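You operate a simulated robot arm through the tools that you are given. There is no shell and no other tool.

You run a simulated robot arm. Do the job below in one go: nothing can be reset, and whatever is moved stays where it is left.

TASK
Open the drawer of the grey side table, take the yellow label plate from the inside of the drawer of the grey side table and leave it on the blue marking card, then shut the drawer. Then press the white round button two times. Then open the drawer of the blue table, take the small green carton from the inside of the drawer of the blue table and leave it on the top of the water stand, then shut the drawer. Then switch the sensor switch on. Then put the black motor on the top of the teal side table. Then take the white sachet and leave it on the silver sample card. Then open the upper grey drawer, take the blue module and leave it in the inside of the upper grey drawer and shut the drawer again. Then take the orange pad on the top of the packing bench and put it away on the top of the blue table. Then put the teal socket cap on top of the grey terminal block. Then put the green relay on the black marking card. Do these in the order given. Set down upright: black motor, blue module, teal socket cap, green relay.

Only the result counts: the job must be done as asked and must still hold three seconds after the hand-in. Knocking over, shifting, dropping, spilling or breaking anything else fails it. A push-on lid holds only when it is set on centred and level and pressed home; a screw cap is set on level and turned clockwise until tight.

THE ROBOT
A 6-joint arm with a two-finger gripper on a trunk, on a base that drives. Base frame: it is fixed to the floor where the robot stands at the start and does not move with it; the origin is under the middle of the robot, x ahead of it, y to its left, z up. Readings come in m, rad, newtons and seconds.
Its first joint turns from -2.897 to 2.897 rad. Places, roughly: black marking card (8x12x3 cm) [0.9, -4.3, 0.9]; black motor (6x6x9 cm) [0.4, -2.1, 0.9]; blue marking card (8x12x3 cm) [-0.4, -2.5, 0.8]; blue module (5x10x11 cm) [0.3, -4.6, 0.9]; drawer of the blue table [-0.8, -1.3, 0.7]; drawer of the grey side table [0.8, -0.1, 0.6]; green relay (4x5x6 cm) [1.3, -4, 0.9]; grey terminal block (6x5x5 cm) [0.4, -4.5, 0.9]; inside of the upper grey drawer [0, -4.6, 0.6]; orange pad (6x5x4 cm) [0.4, -4.3, 0.9]; sensor switch [-0.1, -2.5, 0.9]; silver sample card (8x12x3 cm) [0.3, -2.5, 0.8]; small green carton (8x8x3 cm) [-0.9, -1.4, 0.7]; teal socket cap (4x4x5 cm) [0.1, -4.8, 0.9]; top of the blue table [-0.7, -1.4, 0.8]; top of the teal side table [-1.5, -2, 0.7]; top of the water stand [-1.5, -5.5, 0.8]; upper grey drawer [-0.1, -4.5, 0.7]; white round button [-0.2, 0.6, 1]; white sachet (7x5x2 cm) [0.7, -3.9, 0.9]; yellow label plate (8x6x3 cm) [0.9, -0.1, 0.6]. Payload 2.54 kg.
Tool frame: the origin (TCP) lies between the finger pads and is the grasp point; the fingertips stand 0.03 m ahead of it; z points along the fingers, y is the line along which they close. Largest opening 0.116 m; the body of the gripper starts 0.095 m behind the TCP.
Orientation is that of the tool frame in the base frame, as a unit quaternion [w, x, y, z]. With the fingers straight down and closing along the base's y, the tool's x points along the base's -x, its y along +y and its z along -z.

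THE INTERFACE
- The arm moves only by the tool step_arm. Its arguments are lists of equal length, an entry for each row: "claw": the closure, from 0 (fully open) to 1 (shut); "offset": the shift along the tool's x, y, z in m, a list of three; "angular": the turn, a rotation vector about the tool's x, y, z in rad, a list of three. In form: {"claw": [claw, ...], "offset": [[x, y, z], ...], "angular": [[rx, ry, rz], ...]}. A call has 1 to 20 rows; each row shifts and turns the commanded pose from where the row before left it, along the tool's axes as they then stand. Rows are played at 5 a second. More than 0.05 m and 0.15 rad between two rows, or a gripper value outside its range, and nothing of the call is played. A pose out of reach is approached as far as the arm can. The call stops where the force on the tool passes 40 N (or 10 N more than at its start, if that is more) or the arm is blocked; 0.2 s more then pass. Each finger travels about 0.072 m/s and halts on what it meets, pressing with about 34 N; the grip force reading is that of the motor and also rises with nothing between the fingers. The clock runs only during rows and for 0.2 s after the last one: add rows that do not move to give the fingers time. It gives the time, the measured TCP pose, the force on the tool (base axes), the opening and the grip force at its end, in the units of the frame above (readings bear some noise), with the torque about the TCP (base axes, N m) and any sound that the robot's microphone picked up.
- Cameras (640 x 400 px; columns grow to the right, rows downward): "scene" is now at [-0.0687, 0.2026, 1.3836]; the picture's right is [0.76, -0.65, 0.00], its down [-0.46, -0.53, -0.71] and it looks along [0.46, 0.54, -0.70] (base axes); focal length 214 px, centre (320, 200). "wrist" rides on the gripper at [0.069, -0.015, -0.122] in the tool frame; the picture's right is [0.21, 0.98, 0.00], its down [-0.83, 0.18, -0.53] and it looks along [-0.52, 0.11, 0.85] (tool axes); focal length 251 px, centre (320, 200). There is no depth. A picture from a camera that has moved, and an enlarged one, comes with that camera's place and axes in the base frame and with its lens. The place of the scene camera against the robot may be out by one fixed shift of up to 0.018 m in any direction.
- camera(camera): a new picture of that camera. It takes no simulated time.
- drive_base(legs): drives the robot by 1 to 6 legs, each [ahead, left, turn to the left] in m, m and rad, along the robot's own axes; the way and the turn of a leg run together, so that a leg with both is an arc; at most 1.5 m and 3.142 rad a leg. The arm and the cameras ride along, it lands a little off, and it stops where it bumps. It gives what a move gives.
- pan_tilt(pan, tilt): turns the head with the scene camera to pan (to the left, within 2.094 rad either way) and tilt (down, from -0.506 to 1.204), counted from straight ahead of the robot. It gives what a move gives.
- enlarge(camera, box): a new picture of the part [left, top, right, bottom] of that camera's present view, enlarged. It takes no simulated time.
- job_done(): hands the job in; it is judged then, once.

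Nothing tells you exact positions but the pictures and the camera data. Unless the task says otherwise, let go and move clear before handing in.

The tools are called after "Call:" as name(argument=value, ...) on one line, values as JSON. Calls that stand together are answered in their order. step_arm: Moves the arm, as the interface text tells. Its arguments: {"type":"object","properties":{"claw":{"type":"array","items":{"type":"number"}},"offset":{"type":"array","items":{"type":"array","items":{"type":"number"}}},"angular":{"type":"array","items":{"type":"array","items":{"type":"number"}}}},"required":["claw","offset","angular"]} The other tools are called the same way: drive_base (legs) drives the base; pan_tilt (pan, tilt) turns the head that bears the scene camera; camera (camera) takes a picture; enlarge (camera, box) takes an enlarged picture of a part of a camera's view; job_done () hands the job in.

At the start:

```text
time: 0.0
tool_pos: [0.4112, 0.3866, 1.2064]
ee_rot: [0.0, 0.001, 1.0, 0.0]
force: [-0.6, 0.2, 1.0]
torque: [0.0, 0.04, -0.03]
opening: 0.1159
grip_force: 0.0
robot x, y, heading: [-0.0, 0.0015, 0.002]
head pan, tilt: [0.862, 0.777]
```

scene: 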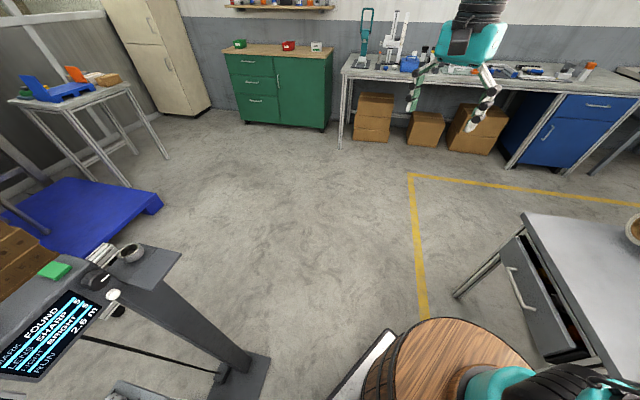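
wrist: 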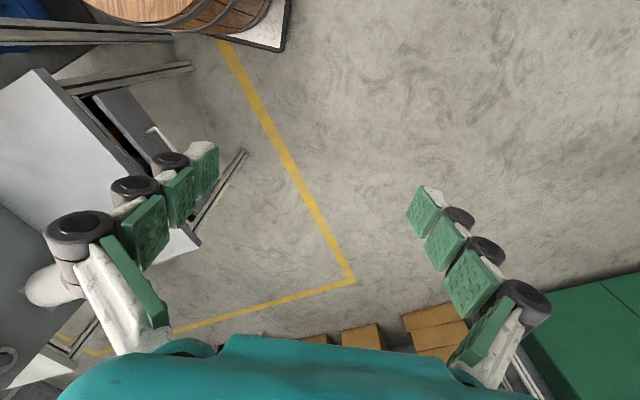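

I see a workshop with a grey side table ahead to the right (drawer slightly ajar) and a bench with a screen to the left. I'll look around with the head first.

Call:
pan_tilt(pan=0.0, tilt=0.8)

Call:
camera(camera="scene")

Call:
pan_tilt(pan=-1.0, tilt=0.6)

Call:
camera(camera="scene")

Call:
pan_tilt(pan=-2.0, tilt=0.5)

Call:
camera(camera="scene")

Call:
pan_tilt(pan=2.0, tilt=0.6)

Call:
camera(camera="scene")

```text
time: 1.2
tool_pos: [0.4105, 0.3873, 1.2067]
ee_rot: [0.0, 0.0, 1.0, 0.0]
force: [0.0, 0.4, -0.9]
torque: [0.01, 0.02, -0.01]
opening: 0.1159
grip_force: 0.2
robot x, y, heading: [0.0013, 0.0, -0.002]
head pan, tilt: [0.0, 0.799]
```

```text
taken
camera scene: at [-0.0413, 0.1407, 1.3818], right [0.0, -1.0, 0.0], down [-0.72, 0.0, -0.7], along [0.7, 0.0, -0.72], focal length 214 px, centre (320, 200)
```

scene: 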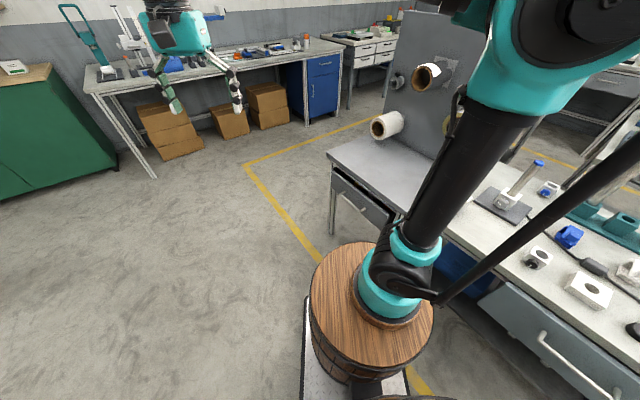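

```text
time: 2.4
tool_pos: [0.4101, 0.3865, 1.2056]
ee_rot: [0.0, 0.001, 1.0, 0.0]
force: [-0.5, 0.5, 0.1]
torque: [0.03, 0.04, 0.0]
opening: 0.1159
grip_force: 0.1
robot x, y, heading: [-0.0028, 0.001, -0.004]
head pan, tilt: [-1.0, 0.6]
```

```text
taken
camera scene: at [-0.0741, 0.0663, 1.3987], right [-0.84, -0.54, 0.0], down [-0.31, 0.48, -0.82], along [0.45, -0.69, -0.57], focal length 214 px, centre (320, 200)
```

scene: 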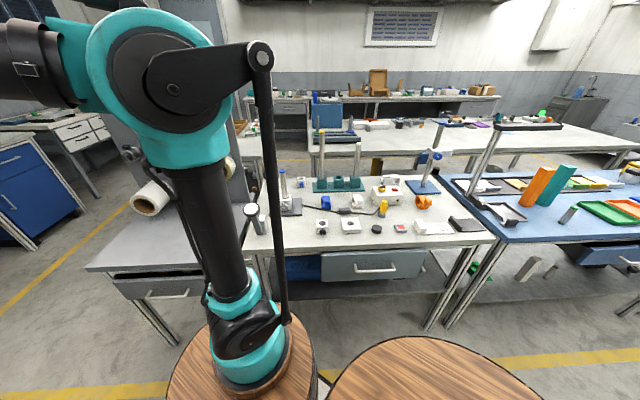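

```text
time: 3.7
tool_pos: [0.4097, 0.3869, 1.2072]
ee_rot: [0.0, -0.001, 1.0, 0.0]
force: [0.2, 0.0, -0.6]
torque: [0.03, 0.0, 0.0]
opening: 0.1159
grip_force: 0.0
robot x, y, heading: [-0.002, -0.0034, -0.003]
head pan, tilt: [-2.0, 0.499]
```

```text
taken
camera scene: at [-0.1598, 0.0579, 1.4078], right [-0.91, 0.42, 0.0], down [0.2, 0.44, -0.88], along [-0.36, -0.8, -0.48], focal length 214 px, centre (320, 200)
```

scene: 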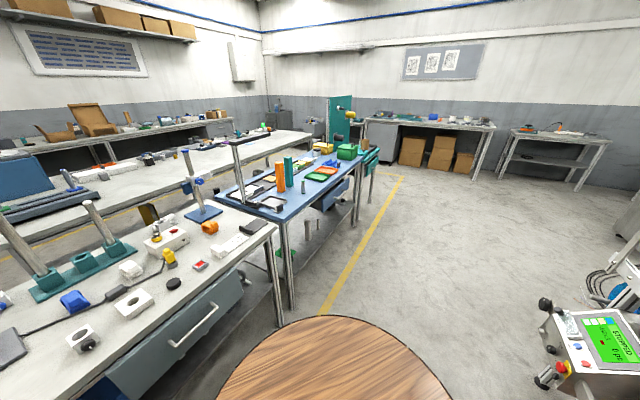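

```text
time: 7.0
tool_pos: [0.4104, 0.3862, 1.2077]
ee_rot: [0.0, 0.0, 1.0, 0.0]
force: [-0.2, -0.1, 0.1]
torque: [0.0, 0.0, 0.0]
opening: 0.1159
grip_force: 0.1
robot x, y, heading: [0.0004, -0.0006, -0.002]
head pan, tilt: [2.0, 0.6]
```

```text
taken
camera scene: at [-0.1587, 0.221, 1.3987], right [0.91, 0.42, 0.0], down [0.23, -0.51, -0.83], along [-0.34, 0.75, -0.56], focal length 214 px, centre (320, 200)
```

scene: 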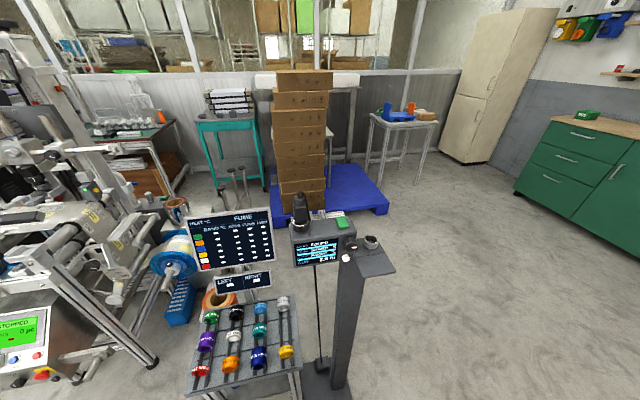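

The drawer of the grey side table is ahead-right. I'll look closer at it.

Call:
pan_tilt(pan=0.25, tilt=0.8)

Call:
camera(camera="scene")

Call:
enlarge(camera="scene", box=[340, 120, 640, 310])

```text
time: 8.8
tool_pos: [0.4109, 0.3861, 1.205]
ee_rot: [-0.001, 0.0, 1.0, 0.0]
force: [0.0, -0.9, 0.1]
torque: [0.01, -0.03, -0.01]
opening: 0.1161
grip_force: 0.0
robot x, y, heading: [-0.0008, -0.0028, -0.002]
head pan, tilt: [0.25, 0.799]
```

```text
taken
camera scene: at [-0.0438, 0.1606, 1.3818], right [0.25, -0.97, 0.0], down [-0.69, -0.18, -0.7], along [0.68, 0.17, -0.72], focal length 214 px, centre (320, 200)
```

scene: 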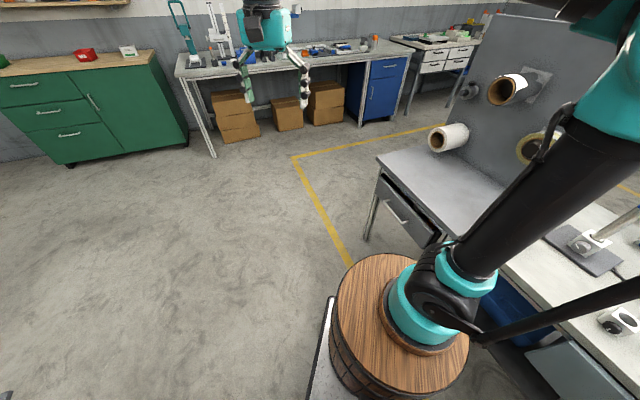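

```text
2.11 times, centred on (490, 215) of scene
camera zoom: at [-0.0438, 0.1606, 1.3818], right [0.25, -0.97, 0.0], down [-0.69, -0.18, -0.7], along [0.68, 0.17, -0.72], focal length 452 px, centre (-38, 168)
```

zoom: 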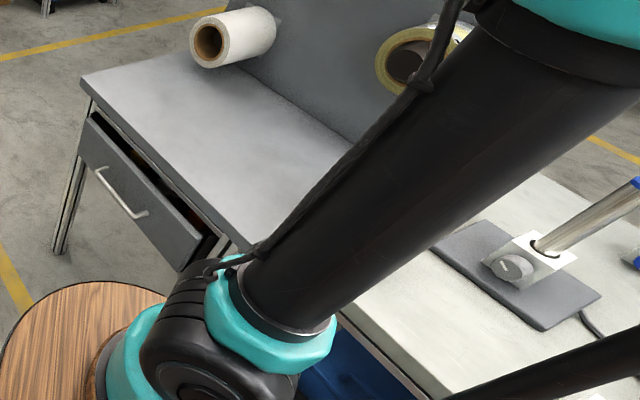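

The drawer front is turned about 36° and faces left-back; its handle is near (0.71, -0.02, 0.6). I'll move the open gripper above it and look with the wrist camera.

Call:
step_arm(claw=[0, 0, 0, 0, 0, 0, 0, 0, 0, 0, 0, 0, 0, 0, 0, 0, 0, 0], offset=[[-0.0258, -0.033, 0.025], [-0.0258, -0.033, 0.025], [-0.0258, -0.033, 0.025], [-0.0258, -0.033, 0.025], [-0.0258, -0.033, 0.025], [-0.0258, -0.033, 0.025], [-0.0258, -0.033, 0.025], [-0.0258, -0.033, 0.025], [-0.0258, -0.033, 0.025], [-0.0258, -0.033, 0.025], [-0.0258, -0.033, 0.025], [-0.0258, -0.033, 0.025], [0, 0, 0], [0, 0, 0], [0, 0, 0], [0, 0, 0], [0, 0, 0], [0, 0, 0]], angular=[[0, 0, 0], [0, 0, 0], [0, 0, 0], [0, 0, 0], [0, 0, 0], [0, 0, 0], [0, 0, 0], [0, 0, 0], [0, 0, 0], [0, 0, 0], [0, 0, 0], [0, 0, 0], [0, 0, -0.126], [0, 0, -0.126], [0, 0, -0.126], [0, 0, -0.126], [0, 0, -0.126], [0, 0, 0]])

Call:
camera(camera="wrist")

Call:
camera(camera="scene")

```text
time: 12.6
tool_pos: [0.7218, -0.0084, 0.9063]
ee_rot: [0.0, -0.311, 0.95, 0.0]
force: [-0.5, 1.0, 0.0]
torque: [0.01, 0.0, -0.01]
opening: 0.116
grip_force: 0.0
robot x, y, heading: [0.0029, -0.0003, -0.004]
head pan, tilt: [0.25, 0.799]
```

```text
taken
camera wrist: at [0.6738, -0.0624, 1.0277], right [-0.75, 0.66, 0.0], down [0.56, 0.63, 0.53], along [0.35, 0.4, -0.85], focal length 251 px, centre (320, 200)
```

wrist: 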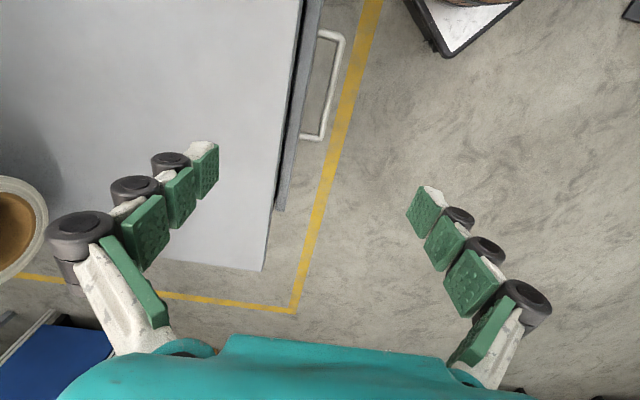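

```text
taken
camera scene: at [-0.0438, 0.1605, 1.3818], right [0.25, -0.97, 0.0], down [-0.69, -0.18, -0.7], along [0.68, 0.17, -0.72], focal length 214 px, centre (320, 200)
```

scene: 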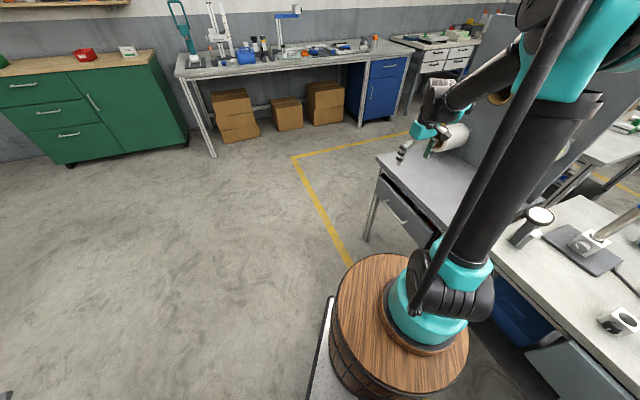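

The handle bar is seen at about (0.705, 0.0, 0.61), turned ~37°. I'll come lower with the fingers part-closed and check again.

Call:
step_arm(claw=[0.3, 0.6, 0.6, 0.6, 0.6], offset=[[0.0096, 0.0157, 0.04], [0, 0, 0.04], [0, 0, 0.04], [0, 0, 0.04], [0, 0, 0]], angular=[[0, 0, -0.01], [0, 0, 0], [0, 0, 0], [0, 0, 0], [0, 0, 0]])

Call:
camera(camera="wrist")

```text
time: 13.8
tool_pos: [0.7065, -0.0039, 0.746]
ee_rot: [0.0, -0.314, 0.949, 0.001]
force: [0.7, 0.5, -0.1]
torque: [0.0, 0.0, -0.02]
opening: 0.0462
grip_force: 0.0
robot x, y, heading: [-0.0026, -0.0009, 0.0]
head pan, tilt: [0.25, 0.799]
```

```text
taken
camera wrist: at [0.6601, -0.057, 0.8675], right [-0.76, 0.66, 0.0], down [0.55, 0.64, 0.53], along [0.35, 0.4, -0.85], focal length 251 px, centre (320, 200)
```

wrist: 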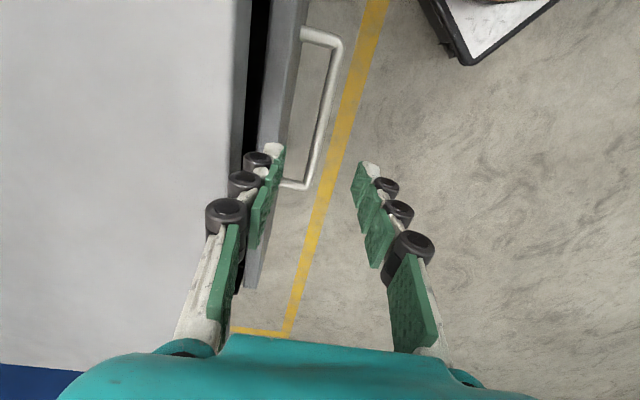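

Triangulated handle: centre (0.7065, 0.0005), z≈0.595. I'll narrow the fingers, go down astride the bar and close on it.

Call:
step_arm(claw=[0.74, 0.74, 0.74, 0.74, 0.74, 0.74, 1, 1, 1], offset=[[-0.0026, 0.0036, 0], [0, 0, 0.04], [0, 0, 0.04], [0, 0, 0.04], [0, 0, 0.025], [0, 0, 0], [0, 0, 0], [0, 0, 0], [0, 0, 0]], angular=[[0, 0, -0.006], [0, 0, 0], [0, 0, 0], [0, 0, 0], [0, 0, 0], [0, 0, 0], [0, 0, 0], [0, 0, 0], [0, 0, 0]])

Call:
camera(camera="wrist")

```text
time: 15.6
tool_pos: [0.7199, 0.0059, 0.6173]
ee_rot: [-0.003, -0.319, 0.948, 0.004]
force: [-1.2, 5.6, -1.9]
torque: [0.05, 0.09, -0.73]
opening: 0.011
grip_force: 37.7
out of reach, approached as far as the arm can: row 4, 5
robot x, y, heading: [-0.0002, -0.0009, 0.0]
head pan, tilt: [0.25, 0.799]
stopped in row 9: the force on the tool passed its limit at 42 N (the readings are from after the stop); the commanded pose is now the measured one
```

```text
taken
camera wrist: at [0.6736, -0.0478, 0.738], right [-0.76, 0.65, 0.01], down [0.55, 0.64, 0.53], along [0.34, 0.41, -0.85], focal length 251 px, centre (320, 200)
```

wrist: 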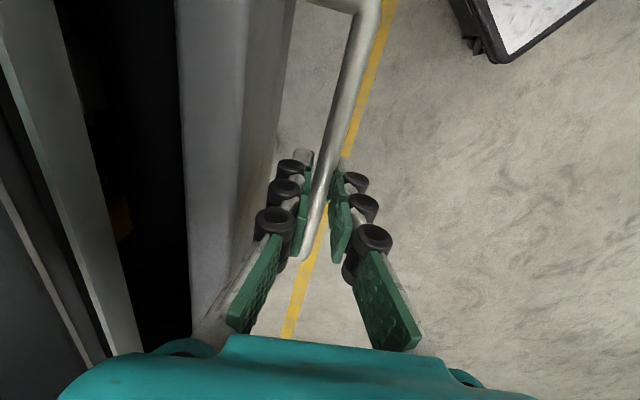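

The bar is gripped (opening 1.1 cm). Now I pull the drawer out along its normal.

Call:
step_arm(claw=[1, 1, 1, 1, 1, 1, 1, 1, 1, 1, 1], offset=[[0, 0.01, 0], [0, 0.02, 0], [0, 0.02, 0], [0, 0.025, 0], [0, 0.025, 0], [0, 0.025, 0], [0, 0.025, 0], [0, 0.025, 0], [0, 0.025, 0], [0, 0.02, 0], [0, 0, 0]], angular=[[0, 0, 0], [0, 0, 0], [0, 0, 0], [0, 0, 0], [0, 0, 0], [0, 0, 0], [0, 0, 0], [0, 0, 0], [0, 0, 0], [0, 0, 0], [0, 0, 0]])

Call:
camera(camera="wrist")

Call:
camera(camera="scene")

```text
time: 18.0
tool_pos: [0.6198, 0.1919, 0.6559]
ee_rot: [-0.002, -0.318, 0.948, 0.002]
force: [0.1, -0.2, -0.3]
torque: [0.04, 0.03, -0.01]
opening: 0.0
grip_force: 28.4
out of reach, approached as far as the arm can: row 1, 2, 3, 4, 5, 6, 7, 8
robot x, y, heading: [-0.0016, 0.0008, -0.001]
head pan, tilt: [0.25, 0.799]
```

```text
taken
camera wrist: at [0.575, 0.137, 0.7766], right [-0.76, 0.65, 0.01], down [0.55, 0.64, 0.53], along [0.34, 0.41, -0.85], focal length 251 px, centre (320, 200)
```

wrist: 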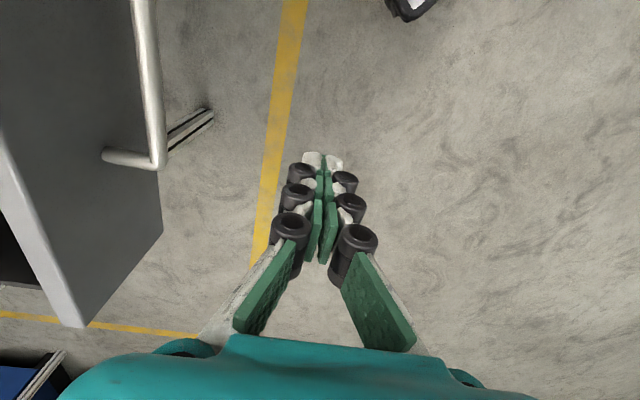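

```text
taken
camera scene: at [-0.0441, 0.1608, 1.3818], right [0.25, -0.97, 0.0], down [-0.69, -0.18, -0.7], along [0.68, 0.17, -0.72], focal length 214 px, centre (320, 200)
```

scene: 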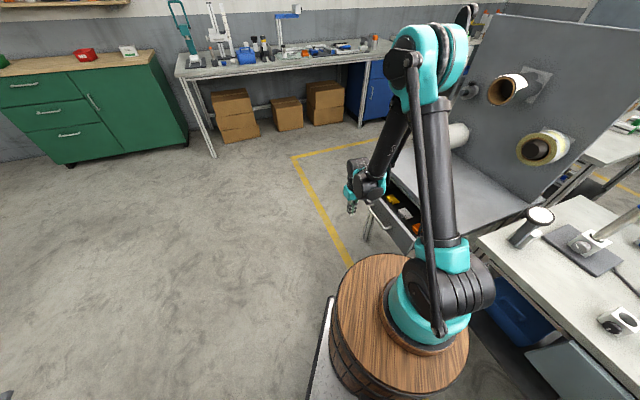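

The bar slipped because the arm can't go low this close in; the drawer opened about 8 cm more. I'll check the surroundings and the base's footprint before re-positioning farther off.

Call:
step_arm(claw=[0.7, 0.7, 0.7, 0.7], offset=[[0, 0, -0.05], [0, 0, -0.05], [0, 0, -0.05], [0, 0, -0.05]], angular=[[0, 0, 0], [0, 0, 0], [0, 0, 0], [0, 0, 0]])

Call:
pan_tilt(pan=2.09, tilt=1.2)

Call:
camera(camera="scene")

Call:
pan_tilt(pan=1.1, tilt=1.2)

Call:
camera(camera="scene")

Call:
pan_tilt(pan=-2.09, tilt=1.2)

Call:
camera(camera="scene")

Call:
pan_tilt(pan=-1.0, tilt=1.2)

Call:
camera(camera="scene")

Call:
pan_tilt(pan=0.1, tilt=1.2)

Call:
camera(camera="scene")

```text
time: 19.0
tool_pos: [0.6241, 0.1923, 0.8543]
ee_rot: [-0.002, -0.318, 0.948, 0.002]
force: [0.8, 0.5, -0.2]
torque: [-0.02, 0.04, -0.01]
opening: 0.0347
grip_force: 0.1
robot x, y, heading: [-0.0018, 0.0018, -0.003]
head pan, tilt: [0.25, 0.799]
```

```text
time: 20.8
tool_pos: [0.6225, 0.1914, 0.8536]
ee_rot: [-0.002, -0.317, 0.948, 0.002]
force: [0.5, -0.5, -0.2]
torque: [0.0, 0.03, -0.02]
opening: 0.0349
grip_force: 0.1
robot x, y, heading: [-0.0031, -0.0025, 0.002]
head pan, tilt: [2.089, 1.201]
```

```text
taken
camera scene: at [-0.15, 0.1894, 1.3541], right [0.87, 0.5, 0.0], down [0.46, -0.81, -0.36], along [-0.18, 0.31, -0.93], focal length 214 px, centre (320, 200)
```

scene: 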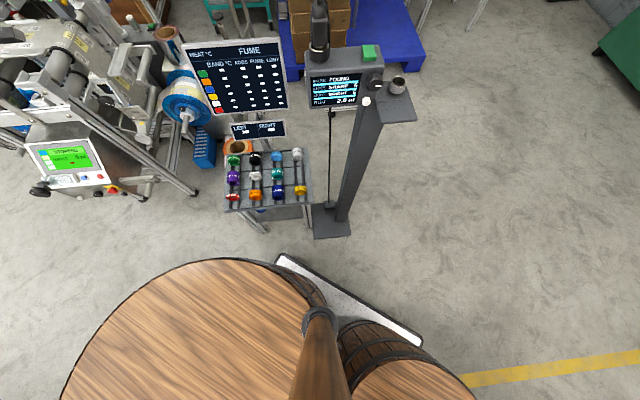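

```text
time: 22.1
tool_pos: [0.6232, 0.191, 0.8523]
ee_rot: [-0.002, -0.319, 0.948, 0.002]
force: [-0.2, -0.1, 0.5]
torque: [0.01, 0.0, -0.02]
opening: 0.0349
grip_force: 0.1
robot x, y, heading: [-0.0044, 0.0006, 0.004]
head pan, tilt: [1.1, 1.201]
```

```text
taken
camera scene: at [-0.0969, 0.1907, 1.3541], right [0.89, -0.45, 0.0], down [-0.42, -0.83, -0.36], along [0.16, 0.32, -0.93], focal length 214 px, centre (320, 200)
```

scene: 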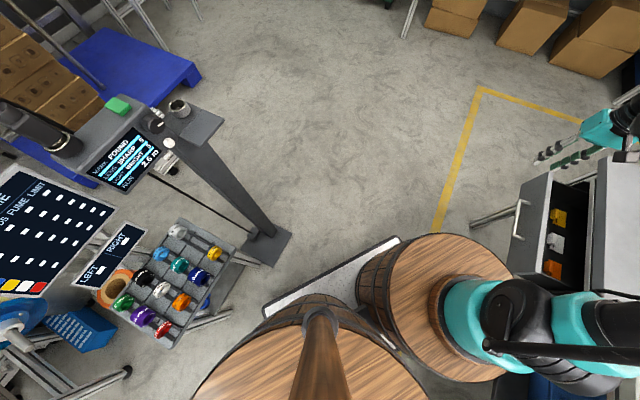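

```text
time: 24.8
tool_pos: [0.6239, 0.1911, 0.853]
ee_rot: [-0.002, -0.318, 0.948, 0.003]
force: [0.2, 0.5, 0.7]
torque: [0.01, 0.01, -0.03]
opening: 0.0351
grip_force: 0.1
robot x, y, heading: [0.0, 0.0015, -0.002]
head pan, tilt: [-2.089, 1.201]
```

```text
taken
camera scene: at [-0.1499, 0.0923, 1.3541], right [-0.87, 0.49, 0.0], down [0.46, 0.81, -0.36], along [-0.18, -0.31, -0.93], focal length 214 px, centre (320, 200)
```

scene: 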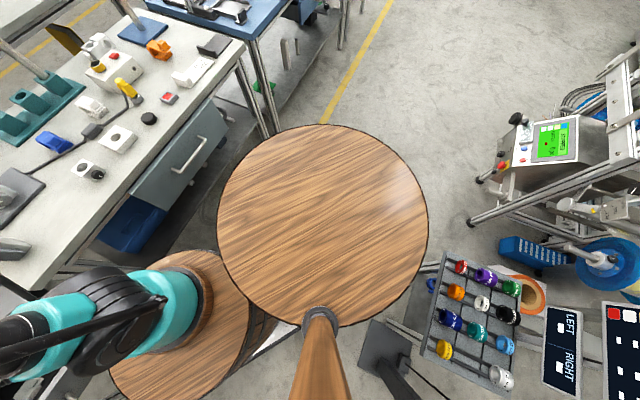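

```text
time: 26.1
tool_pos: [0.6231, 0.1915, 0.8544]
ee_rot: [-0.002, -0.318, 0.948, 0.003]
force: [-0.7, -0.5, -0.1]
torque: [-0.01, 0.04, 0.02]
opening: 0.0347
grip_force: 0.0
robot x, y, heading: [0.0005, 0.0002, 0.003]
head pan, tilt: [-1.0, 1.201]
```

```text
taken
camera scene: at [-0.0921, 0.0938, 1.3541], right [-0.84, -0.54, 0.0], down [-0.5, 0.78, -0.36], along [0.2, -0.3, -0.93], focal length 214 px, centre (320, 200)
```

scene: 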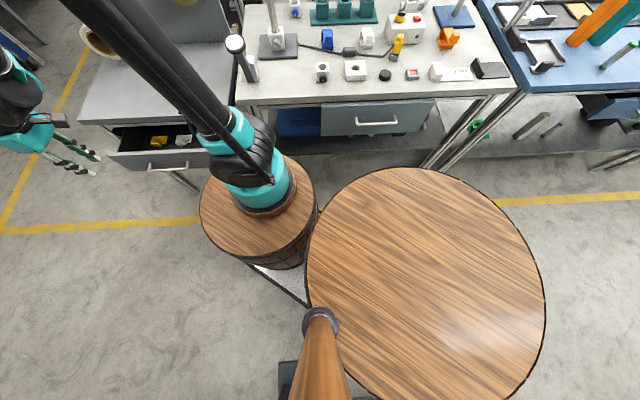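

```text
time: 27.5
tool_pos: [0.6239, 0.1909, 0.8535]
ee_rot: [-0.002, -0.318, 0.948, 0.002]
force: [0.5, 0.3, 0.2]
torque: [0.02, -0.01, 0.0]
opening: 0.035
grip_force: 0.2
robot x, y, heading: [-0.0014, -0.0021, 0.003]
head pan, tilt: [0.099, 1.201]
```

```text
taken
camera scene: at [-0.0666, 0.1464, 1.3541], right [0.1, -1.0, 0.0], down [-0.93, -0.09, -0.36], along [0.36, 0.04, -0.93], focal length 214 px, centre (320, 200)
```

scene: 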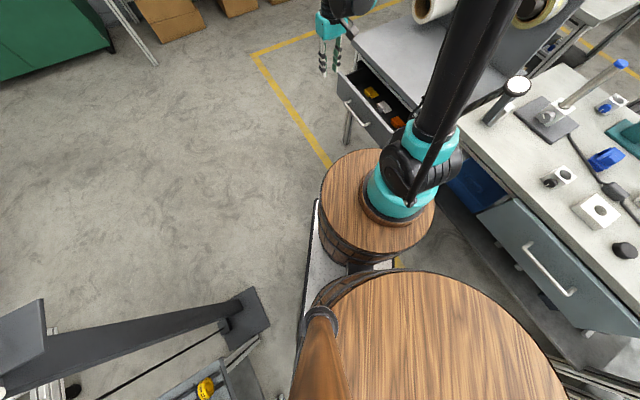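

The base carries two barrels on a ±0.45 × ±0.21 m plate, with the arm on the front one, and all the furniture is turned ~37° from my axes. I'll raise the arm, turn parallel to the furniture, and drive out in front of the grey table to face it from farther off.

Call:
step_arm(claw=[0.5, 0.5, 0.5, 0.5, 0.5], offset=[[0, 0, -0.05], [0, 0, -0.05], [0, 0, -0.05], [0, 0, -0.05], [0, 0, -0.05]], angular=[[0, 0, 0], [0, 0, 0], [0, 0, 0], [0, 0, 0], [0, 0, 0]])

Call:
drive_base(legs=[[0, 0, 0.6435], [0.75, 0.05, 0], [0, 0.5, 0], [0, 0, -1.5708]])

Call:
camera(camera="scene")

```text
time: 28.7
tool_pos: [0.6227, 0.1868, 1.1049]
ee_rot: [-0.002, -0.318, 0.948, 0.003]
force: [0.6, -0.8, 0.7]
torque: [0.02, 0.01, -0.02]
opening: 0.0579
grip_force: 0.2
robot x, y, heading: [-0.0023, 0.0009, -0.001]
head pan, tilt: [0.099, 1.201]
```

```text
time: 40.9
tool_pos: [0.8143, 0.5586, 1.1032]
ee_rot: [-0.001, 0.105, 0.995, 0.002]
force: [0.2, 0.3, -0.2]
torque: [-0.03, 0.03, 0.01]
opening: 0.058
grip_force: 0.0
robot x, y, heading: [0.2662, 0.9037, -0.854]
head pan, tilt: [0.099, 1.201]
```

```text
taken
camera scene: at [0.3377, 1.0477, 1.3541], right [-0.69, -0.73, 0.0], down [-0.68, 0.64, -0.36], along [0.26, -0.25, -0.93], focal length 214 px, centre (320, 200)
```

scene: 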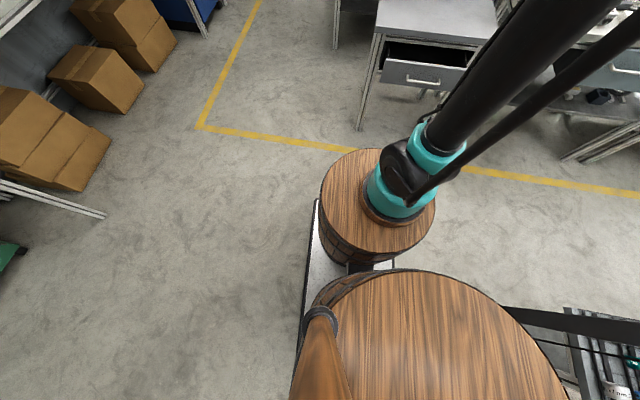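

I'm in front of the table now. I'll back off a little and square up.

Call:
drive_base(legs=[[0, 0, -0.073], [-0.16, -0.2, 0]])

Call:
pan_tilt(pan=0.0, tilt=0.8)

Call:
camera(camera="scene")

Call:
camera(camera="wrist")

```text
time: 43.2
tool_pos: [0.5295, 0.5245, 1.1046]
ee_rot: [0.0, 0.146, 0.989, 0.002]
force: [-0.9, 0.5, 0.3]
torque: [-0.01, -0.02, 0.0]
opening: 0.0578
grip_force: 0.0
robot x, y, heading: [0.0082, 0.9167, -0.936]
head pan, tilt: [0.099, 1.201]
```

```text
time: 44.1
tool_pos: [0.5299, 0.5238, 1.1044]
ee_rot: [0.0, 0.145, 0.989, 0.003]
force: [0.0, -0.1, -0.6]
torque: [-0.02, 0.0, -0.01]
opening: 0.0579
grip_force: 0.1
robot x, y, heading: [0.0107, 0.9171, -0.945]
head pan, tilt: [0.0, 0.799]
```

```text
taken
camera scene: at [0.1059, 1.0273, 1.3818], right [-0.81, -0.59, 0.0], down [-0.42, 0.58, -0.7], along [0.41, -0.56, -0.72], focal length 214 px, centre (320, 200)
```

scene: 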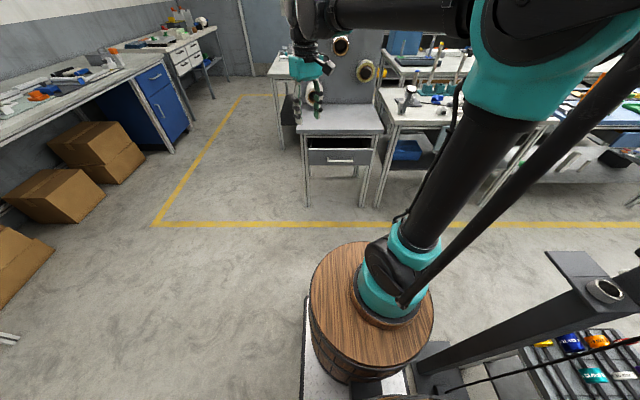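

```text
taken
camera wrist: at [0.458, 0.5287, 1.225], right [0.08, 1.0, 0.01], down [0.84, -0.07, 0.53], along [0.53, -0.04, -0.85], focal length 251 px, centre (320, 200)
```

wrist: 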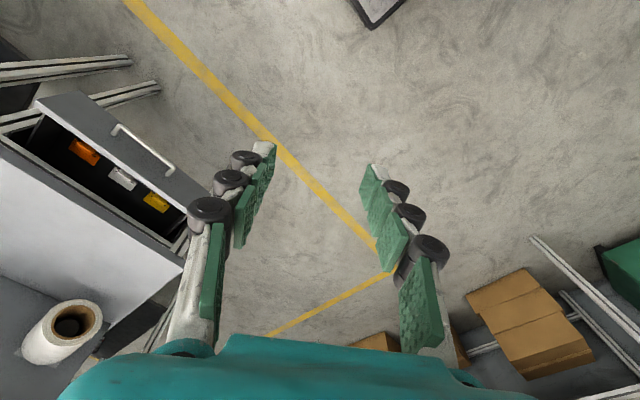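

I see three plates (orange, white, yellow) in the drawer. I'll turn the gripper to match the handle and move above it again.

Call:
step_arm(claw=[0.6, 0.6, 0.6, 0.6, 0.6, 0.6, 0.6, 0.6, 0.6, 0.6, 0.6, 0.6, 0.6, 0.6, 0.6, 0.6, 0.6, 0.6, 0.6], offset=[[0, 0, 0], [0, 0, 0], [0, 0, 0], [0, 0, 0], [0, 0, 0], [0, 0, 0], [0, 0, 0], [0.0143, -0.0368, 0.0283], [0.0143, -0.0368, 0.0283], [0.0143, -0.0368, 0.0283], [0.0143, -0.0368, 0.0283], [0.0143, -0.0368, 0.0283], [0.0143, -0.0368, 0.0283], [0.0143, -0.0368, 0.0283], [0.0143, -0.0368, 0.0283], [0.0143, -0.0368, 0.0283], [0.0143, -0.0368, 0.0283], [0.0143, -0.0368, 0.0283], [0.0143, -0.0368, 0.0283]], angular=[[0, 0, -0.1336], [0, 0, -0.1336], [0, 0, -0.1336], [0, 0, -0.1336], [0, 0, -0.1336], [0, 0, -0.1336], [0, 0, -0.1336], [0, 0, 0], [0, 0, 0], [0, 0, 0], [0, 0, 0], [0, 0, 0], [0, 0, 0], [0, 0, 0], [0, 0, 0], [0, 0, 0], [0, 0, 0], [0, 0, 0], [0, 0, 0]])

Call:
camera(camera="wrist")

```text
time: 48.1
tool_pos: [0.6579, 0.069, 0.7607]
ee_rot: [0.001, -0.316, 0.949, 0.003]
force: [0.2, 0.6, -0.2]
torque: [-0.01, -0.05, -0.01]
opening: 0.0464
grip_force: 0.0
robot x, y, heading: [0.0087, 0.918, -0.938]
head pan, tilt: [0.0, 0.799]
```

```text
taken
camera wrist: at [0.6115, 0.0149, 0.8816], right [-0.76, 0.65, 0.0], down [0.55, 0.64, 0.54], along [0.35, 0.41, -0.84], focal length 251 px, centre (320, 200)
```

wrist: 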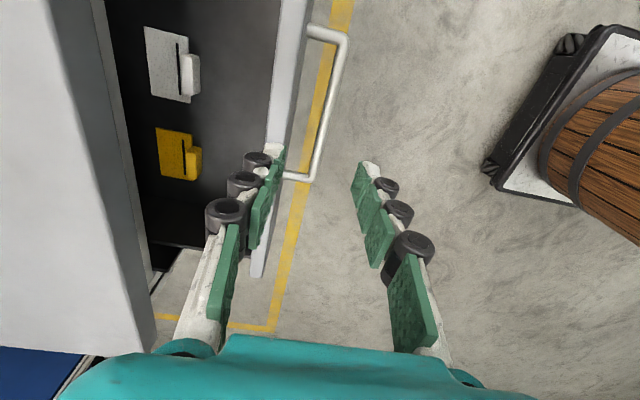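

Handle centre is at (0.657, 0.076, 0.595). Going down astride it and gripping.

Call:
step_arm(claw=[0.74, 0.74, 0.74, 0.74, 0.74, 0.74, 1, 1, 1], offset=[[-0.0034, 0.006, 0], [0, 0, 0.04], [0, 0, 0.04], [0, 0, 0.04], [0, 0, 0.045], [0, 0, 0], [0, 0, 0], [0, 0, 0], [0, 0, 0]], angular=[[0, 0, 0], [0, 0, 0], [0, 0, 0], [0, 0, 0], [0, 0, 0], [0, 0, 0], [0, 0, 0], [0, 0, 0], [0, 0, 0]])

Call:
camera(camera="wrist")

```text
time: 50.1
tool_pos: [0.6522, 0.0784, 0.5941]
ee_rot: [0.0, -0.316, 0.949, 0.003]
force: [0.0, 2.0, -11.5]
torque: [-0.06, -0.01, -0.55]
opening: 0.0097
grip_force: 36.0
robot x, y, heading: [0.0103, 0.9165, -0.941]
head pan, tilt: [0.0, 0.799]
```

```text
taken
camera wrist: at [0.6059, 0.0247, 0.7147], right [-0.76, 0.65, 0.0], down [0.55, 0.64, 0.54], along [0.35, 0.41, -0.84], focal length 251 px, centre (320, 200)
```

wrist: 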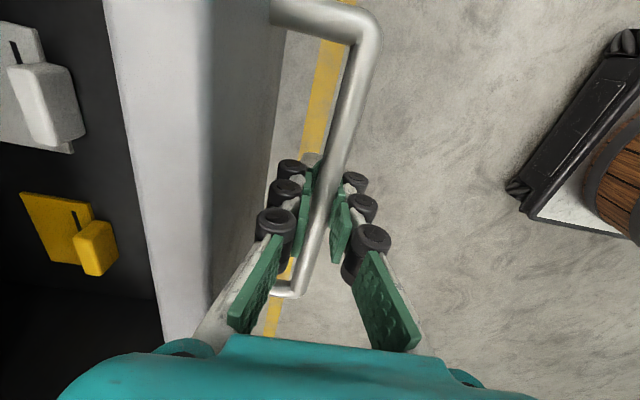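

Gripped. Now pulling it out about 18 cm.

Call:
step_arm(claw=[1, 1, 1, 1, 1, 1, 1, 1, 1, 1], offset=[[0, 0.01, 0], [0, 0.02, 0], [0, 0.02, 0], [0, 0.02, 0], [0, 0.025, 0], [0, 0.025, 0], [0, 0.025, 0], [0, 0.025, 0], [0, 0.01, 0], [0, 0, 0]], angular=[[0, 0, 0], [0, 0, 0], [0, 0, 0], [0, 0, 0], [0, 0, 0], [0, 0, 0], [0, 0, 0], [0, 0, 0], [0, 0, 0], [0, 0, 0]])

Call:
camera(camera="wrist")

```text
time: 52.3
tool_pos: [0.5474, 0.2213, 0.5973]
ee_rot: [0.001, -0.315, 0.949, 0.003]
force: [-0.4, 0.4, -24.1]
torque: [-0.06, 0.11, -0.51]
opening: 0.0103
grip_force: 36.6
robot x, y, heading: [0.0106, 0.9158, -0.938]
head pan, tilt: [0.0, 0.799]
```

```text
taken
camera wrist: at [0.5012, 0.1668, 0.7187], right [-0.76, 0.65, 0.0], down [0.55, 0.64, 0.54], along [0.35, 0.41, -0.84], focal length 251 px, centre (320, 200)
```

wrist: 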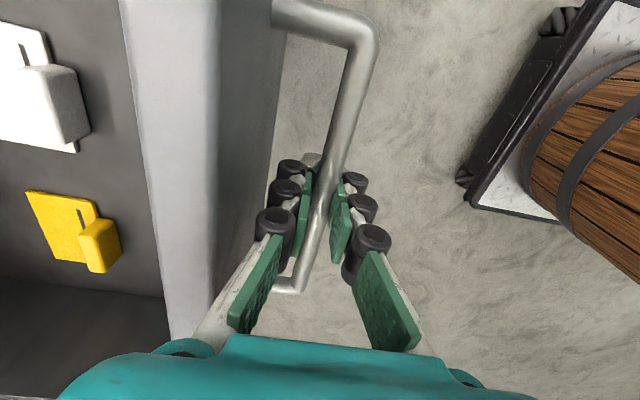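

Drawer is about 30 cm open. I'll let go, rise and look at the plate.

Call:
step_arm(claw=[0.74, 0.74, 0.74, 0.74, 0.74, 0.6, 0.3, 0.1], offset=[[0, 0, 0], [0, 0, 0], [0, 0, -0.04], [0, 0, -0.05], [0, 0, -0.05], [-0.01, -0.04, -0.02], [-0.01, -0.04, 0], [-0.01, -0.04, 0]], angular=[[0, 0, 0], [0, 0, 0], [0, 0, 0], [0, 0, 0], [0, 0, 0], [0, 0, 0], [0, 0, 0], [0, 0, 0]])

Call:
camera(camera="wrist")

```text
time: 54.1
tool_pos: [0.6399, 0.1395, 0.7576]
ee_rot: [0.001, -0.315, 0.949, 0.003]
force: [-0.5, -1.2, 0.5]
torque: [-0.04, -0.03, 0.03]
opening: 0.1046
grip_force: 0.4
robot x, y, heading: [0.0119, 0.9168, -0.941]
head pan, tilt: [0.0, 0.799]
```

```text
taken
camera wrist: at [0.5938, 0.085, 0.8788], right [-0.76, 0.65, 0.0], down [0.55, 0.64, 0.54], along [0.35, 0.41, -0.84], focal length 251 px, centre (320, 200)
```

wrist: 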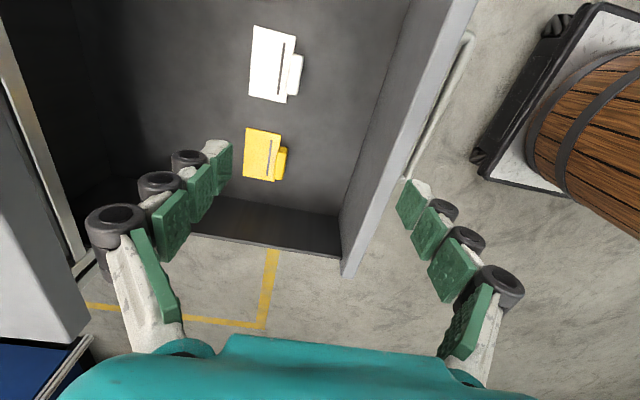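

The yellow plate (8 cm along the drawer's width, tab toward the front) is at about (0.742, 0.143), top of plate z≈0.553. I'll go over it and check before going down.

Call:
step_arm(claw=[0.2, 0.2, 0.2, 0.2, 0.2], offset=[[-0.042, -0.0282, 0], [-0.042, -0.03, 0], [0, 0, 0.04], [0, 0, 0.04], [0, 0, 0]], angular=[[0, 0, 0], [0, 0, 0], [0, 0, 0], [0, 0, 0], [0, 0, 0]])

Call:
camera(camera="wrist")

```text
refused: row 1 steps farther than a row can; nothing moved
```

```text
taken
camera wrist: at [0.5938, 0.085, 0.8788], right [-0.76, 0.65, 0.0], down [0.55, 0.64, 0.54], along [0.35, 0.41, -0.84], focal length 251 px, centre (320, 200)
```

wrist: 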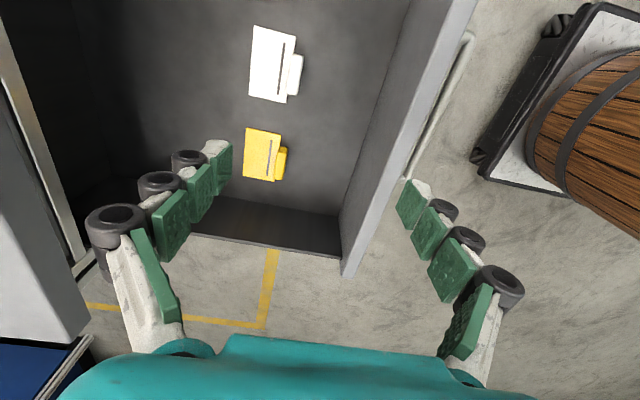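

One row was slightly too long, so nothing moved; I'll repeat it with shorter steps.

Call:
step_arm(claw=[0.2, 0.2, 0.2, 0.2, 0.2, 0.2], offset=[[-0.028, -0.0194, 0], [-0.028, -0.0194, 0], [-0.028, -0.0194, 0], [0, 0, 0.04], [0, 0, 0.04], [0, 0, 0]], angular=[[0, 0, 0], [0, 0, 0], [0, 0, 0], [0, 0, 0], [0, 0, 0], [0, 0, 0]])

Call:
camera(camera="wrist")

```text
time: 55.5
tool_pos: [0.7448, 0.1492, 0.6777]
ee_rot: [0.001, -0.316, 0.949, 0.003]
force: [1.0, -0.1, -1.3]
torque: [0.01, 0.03, 0.0]
opening: 0.0928
grip_force: 0.1
robot x, y, heading: [0.0069, 0.9185, -0.944]
head pan, tilt: [0.0, 0.799]
```

```text
taken
camera wrist: at [0.6976, 0.0946, 0.7982], right [-0.76, 0.65, 0.0], down [0.55, 0.64, 0.54], along [0.35, 0.41, -0.84], focal length 251 px, centre (320, 200)
```

wrist: 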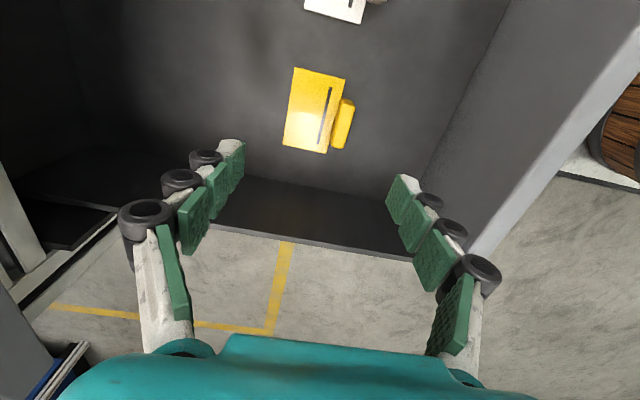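

Plate's grip centre is at about (0.738, 0.141); I'll go down and close on it.

Call:
step_arm(claw=[0.2, 0.2, 0.2, 0.2, 0.5, 0.8, 1, 1, 1], offset=[[0.0115, -0.0025, 0.03], [0, 0, 0.04], [0, 0, 0.033], [0, 0, 0], [0, 0, 0], [0, 0, 0], [0, 0, 0], [0, 0, 0], [0, 0, 0]], angular=[[0, 0, 0], [0, 0, 0], [0, 0, 0], [0, 0, 0], [0, 0, 0], [0, 0, 0], [0, 0, 0], [0, 0, 0], [0, 0, 0]])

Call:
camera(camera="wrist")

```text
time: 56.7
tool_pos: [0.7377, 0.1381, 0.5823]
ee_rot: [0.001, -0.316, 0.949, 0.002]
force: [1.1, -0.6, 71.3]
torque: [-0.36, -0.17, 0.06]
opening: 0.0694
grip_force: 32.5
robot x, y, heading: [0.01, 0.916, -0.945]
head pan, tilt: [0.0, 0.799]
stopped in row 6: the force on the tool passed its limit at 45 N (the readings are from after the stop); the commanded pose is now the measured one
```

```text
taken
camera wrist: at [0.6911, 0.0835, 0.7043], right [-0.76, 0.65, 0.0], down [0.55, 0.64, 0.54], along [0.35, 0.41, -0.84], focal length 251 px, centre (320, 200)
```

wrist: 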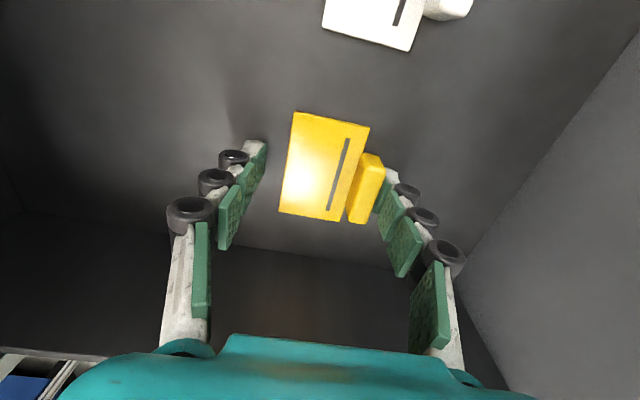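

The fingertips touch the drawer floor (z≈0.552). I'll rise 5 mm and close.

Call:
step_arm(claw=[0.4, 0.4, 0.6, 0.8, 1, 1, 1], offset=[[0, 0, -0.006], [0, 0, 0], [0, 0, 0], [0, 0, 0], [0, 0, 0], [0, 0, 0], [0, 0, 0]], angular=[[0, 0, 0], [0, 0, 0], [0, 0, 0], [0, 0, 0], [0, 0, 0], [0, 0, 0], [0, 0, 0]])

Call:
camera(camera="wrist")

```text
time: 58.3
tool_pos: [0.7377, 0.1378, 0.5854]
ee_rot: [0.001, -0.315, 0.949, 0.0]
force: [0.1, -1.9, 39.0]
torque: [-0.65, -0.34, -0.02]
opening: 0.0555
grip_force: 33.6
robot x, y, heading: [0.0106, 0.9172, -0.941]
head pan, tilt: [0.0, 0.799]
```

```text
taken
camera wrist: at [0.691, 0.0838, 0.7062], right [-0.76, 0.65, 0.0], down [0.55, 0.64, 0.54], along [0.35, 0.41, -0.84], focal length 251 px, centre (320, 200)
```

wrist: 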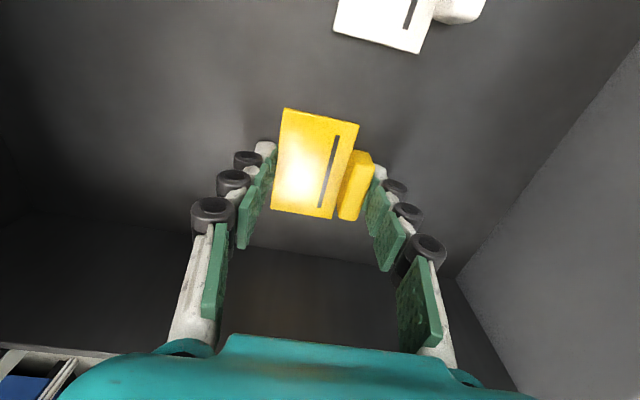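

Plate is held (opening 5.6 cm). Lifting.

Call:
step_arm(claw=[1, 1, 1, 1, 1, 1], offset=[[0, 0, -0.01], [0, 0, -0.03], [0, 0, -0.05], [0, 0, -0.05], [0, 0, -0.05], [0, 0, -0.05]], angular=[[0, 0, 0], [0, 0, 0], [0, 0, 0], [0, 0, 0], [0, 0, 0], [0, 0, 0]])

Call:
camera(camera="wrist")

```text
time: 59.7
tool_pos: [0.7358, 0.1383, 0.8242]
ee_rot: [0.001, -0.317, 0.948, 0.002]
force: [0.1, -1.2, -0.9]
torque: [0.01, 0.01, -0.04]
opening: 0.0002
grip_force: 28.3
robot x, y, heading: [0.0065, 0.9167, -0.941]
head pan, tilt: [0.0, 0.799]
```

```text
taken
camera wrist: at [0.6902, 0.0835, 0.9454], right [-0.76, 0.65, 0.0], down [0.55, 0.64, 0.54], along [0.35, 0.41, -0.84], focal length 251 px, centre (320, 200)
```

wrist: 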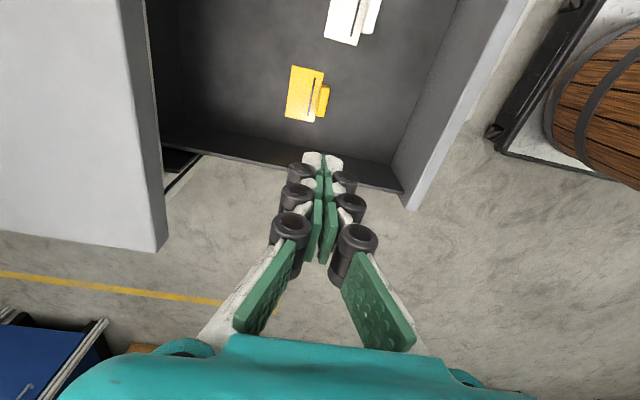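

The plate slipped out (thin edge on one side). I'll take a closer look at its shape.

Call:
enlarge(camera="wrist", box=[260, 40, 360, 140])

Call:
enlarge(camera="scene", box=[280, 100, 400, 200])

```text
4.00 times, centred on (310, 90) of wrist
camera zoom: at [0.6902, 0.0835, 0.9454], right [-0.76, 0.65, 0.0], down [0.55, 0.64, 0.54], along [0.35, 0.41, -0.84], focal length 1006 px, centre (360, 640)
```

zoom: 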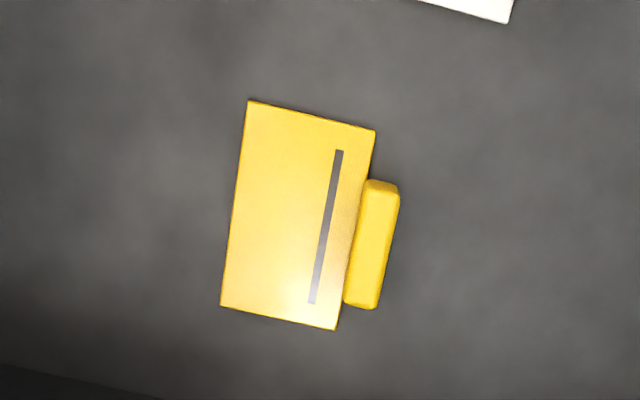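

```text
4.00 times, centred on (340, 150) of scene
camera zoom: at [0.1061, 1.027, 1.3818], right [-0.81, -0.59, 0.0], down [-0.42, 0.58, -0.7], along [0.41, -0.56, -0.72], focal length 858 px, centre (240, 400)
```

zoom: 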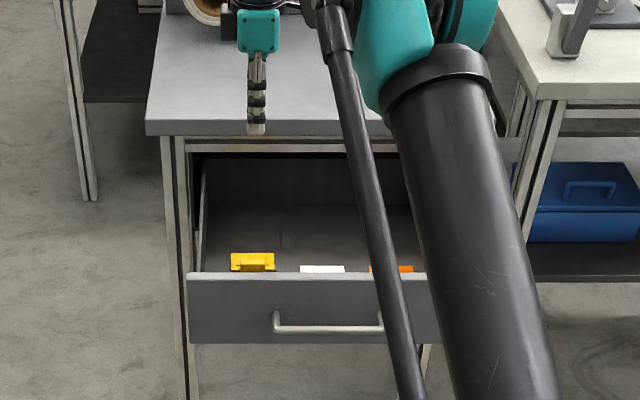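

The plate is thin with a ~2 cm high grip tab on its front edge at about (0.734, 0.142). I'll grip it by that tab instead.

Call:
step_arm(claw=[0.55, 0.55, 0.55, 0.55, 0.55, 0.55, 0.55], offset=[[-0.0006, 0.0038, 0.03], [0, 0, 0.04], [0, 0, 0.04], [0, 0, 0.04], [0, 0, 0.04], [0, 0, 0], [0, 0, 0]], angular=[[0, 0, 0], [0, 0, 0], [0, 0, 0], [0, 0, 0], [0, 0, 0], [0, 0, 0], [0, 0, 0]])

Call:
camera(camera="wrist")

```text
time: 61.3
tool_pos: [0.7353, 0.14, 0.6377]
ee_rot: [0.001, -0.315, 0.949, 0.003]
force: [0.5, 0.1, 0.2]
torque: [-0.01, -0.03, 0.03]
opening: 0.0522
grip_force: 0.0
robot x, y, heading: [0.0105, 0.9209, -0.943]
head pan, tilt: [0.0, 0.799]
```

```text
taken
camera wrist: at [0.6891, 0.0854, 0.7584], right [-0.76, 0.65, 0.0], down [0.55, 0.64, 0.54], along [0.35, 0.41, -0.84], focal length 251 px, centre (320, 200)
```

wrist: 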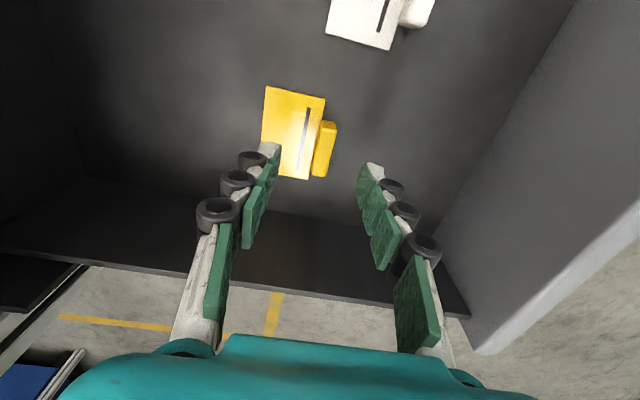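

Tab lies right between the fingertips. Going down 3.7 cm and closing on it.

Call:
step_arm(claw=[0.55, 0.55, 0.55, 0.75, 1, 1, 1, 1], offset=[[0, 0.0024, 0.02], [0, 0, 0.018], [0, 0, 0], [0, 0, 0], [0, 0, 0], [0, 0, 0], [0, 0, 0], [0, 0, 0]], angular=[[0, 0, 0], [0, 0, 0], [0, 0, 0], [0, 0, 0], [0, 0, 0], [0, 0, 0], [0, 0, 0], [0, 0, 0]])

Call:
camera(camera="wrist")

```text
time: 63.1
tool_pos: [0.735, 0.1411, 0.5982]
ee_rot: [0.001, -0.316, 0.949, 0.002]
force: [-0.7, -0.4, -0.3]
torque: [-0.01, 0.0, 0.01]
opening: 0.0115
grip_force: 33.9
robot x, y, heading: [0.0103, 0.9213, -0.941]
head pan, tilt: [0.0, 0.799]
```

```text
taken
camera wrist: at [0.6889, 0.087, 0.7189], right [-0.76, 0.65, 0.0], down [0.55, 0.64, 0.54], along [0.35, 0.41, -0.84], focal length 251 px, centre (320, 200)
```

wrist: 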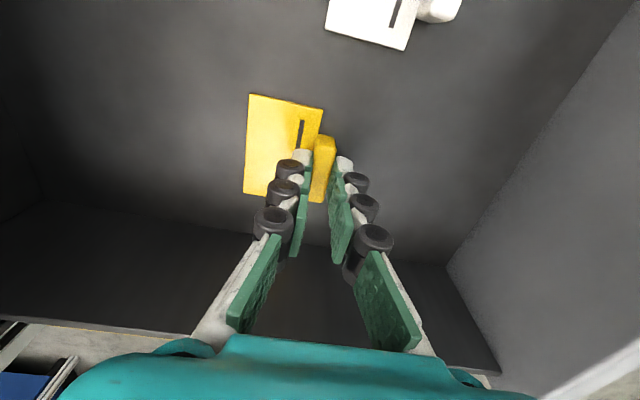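

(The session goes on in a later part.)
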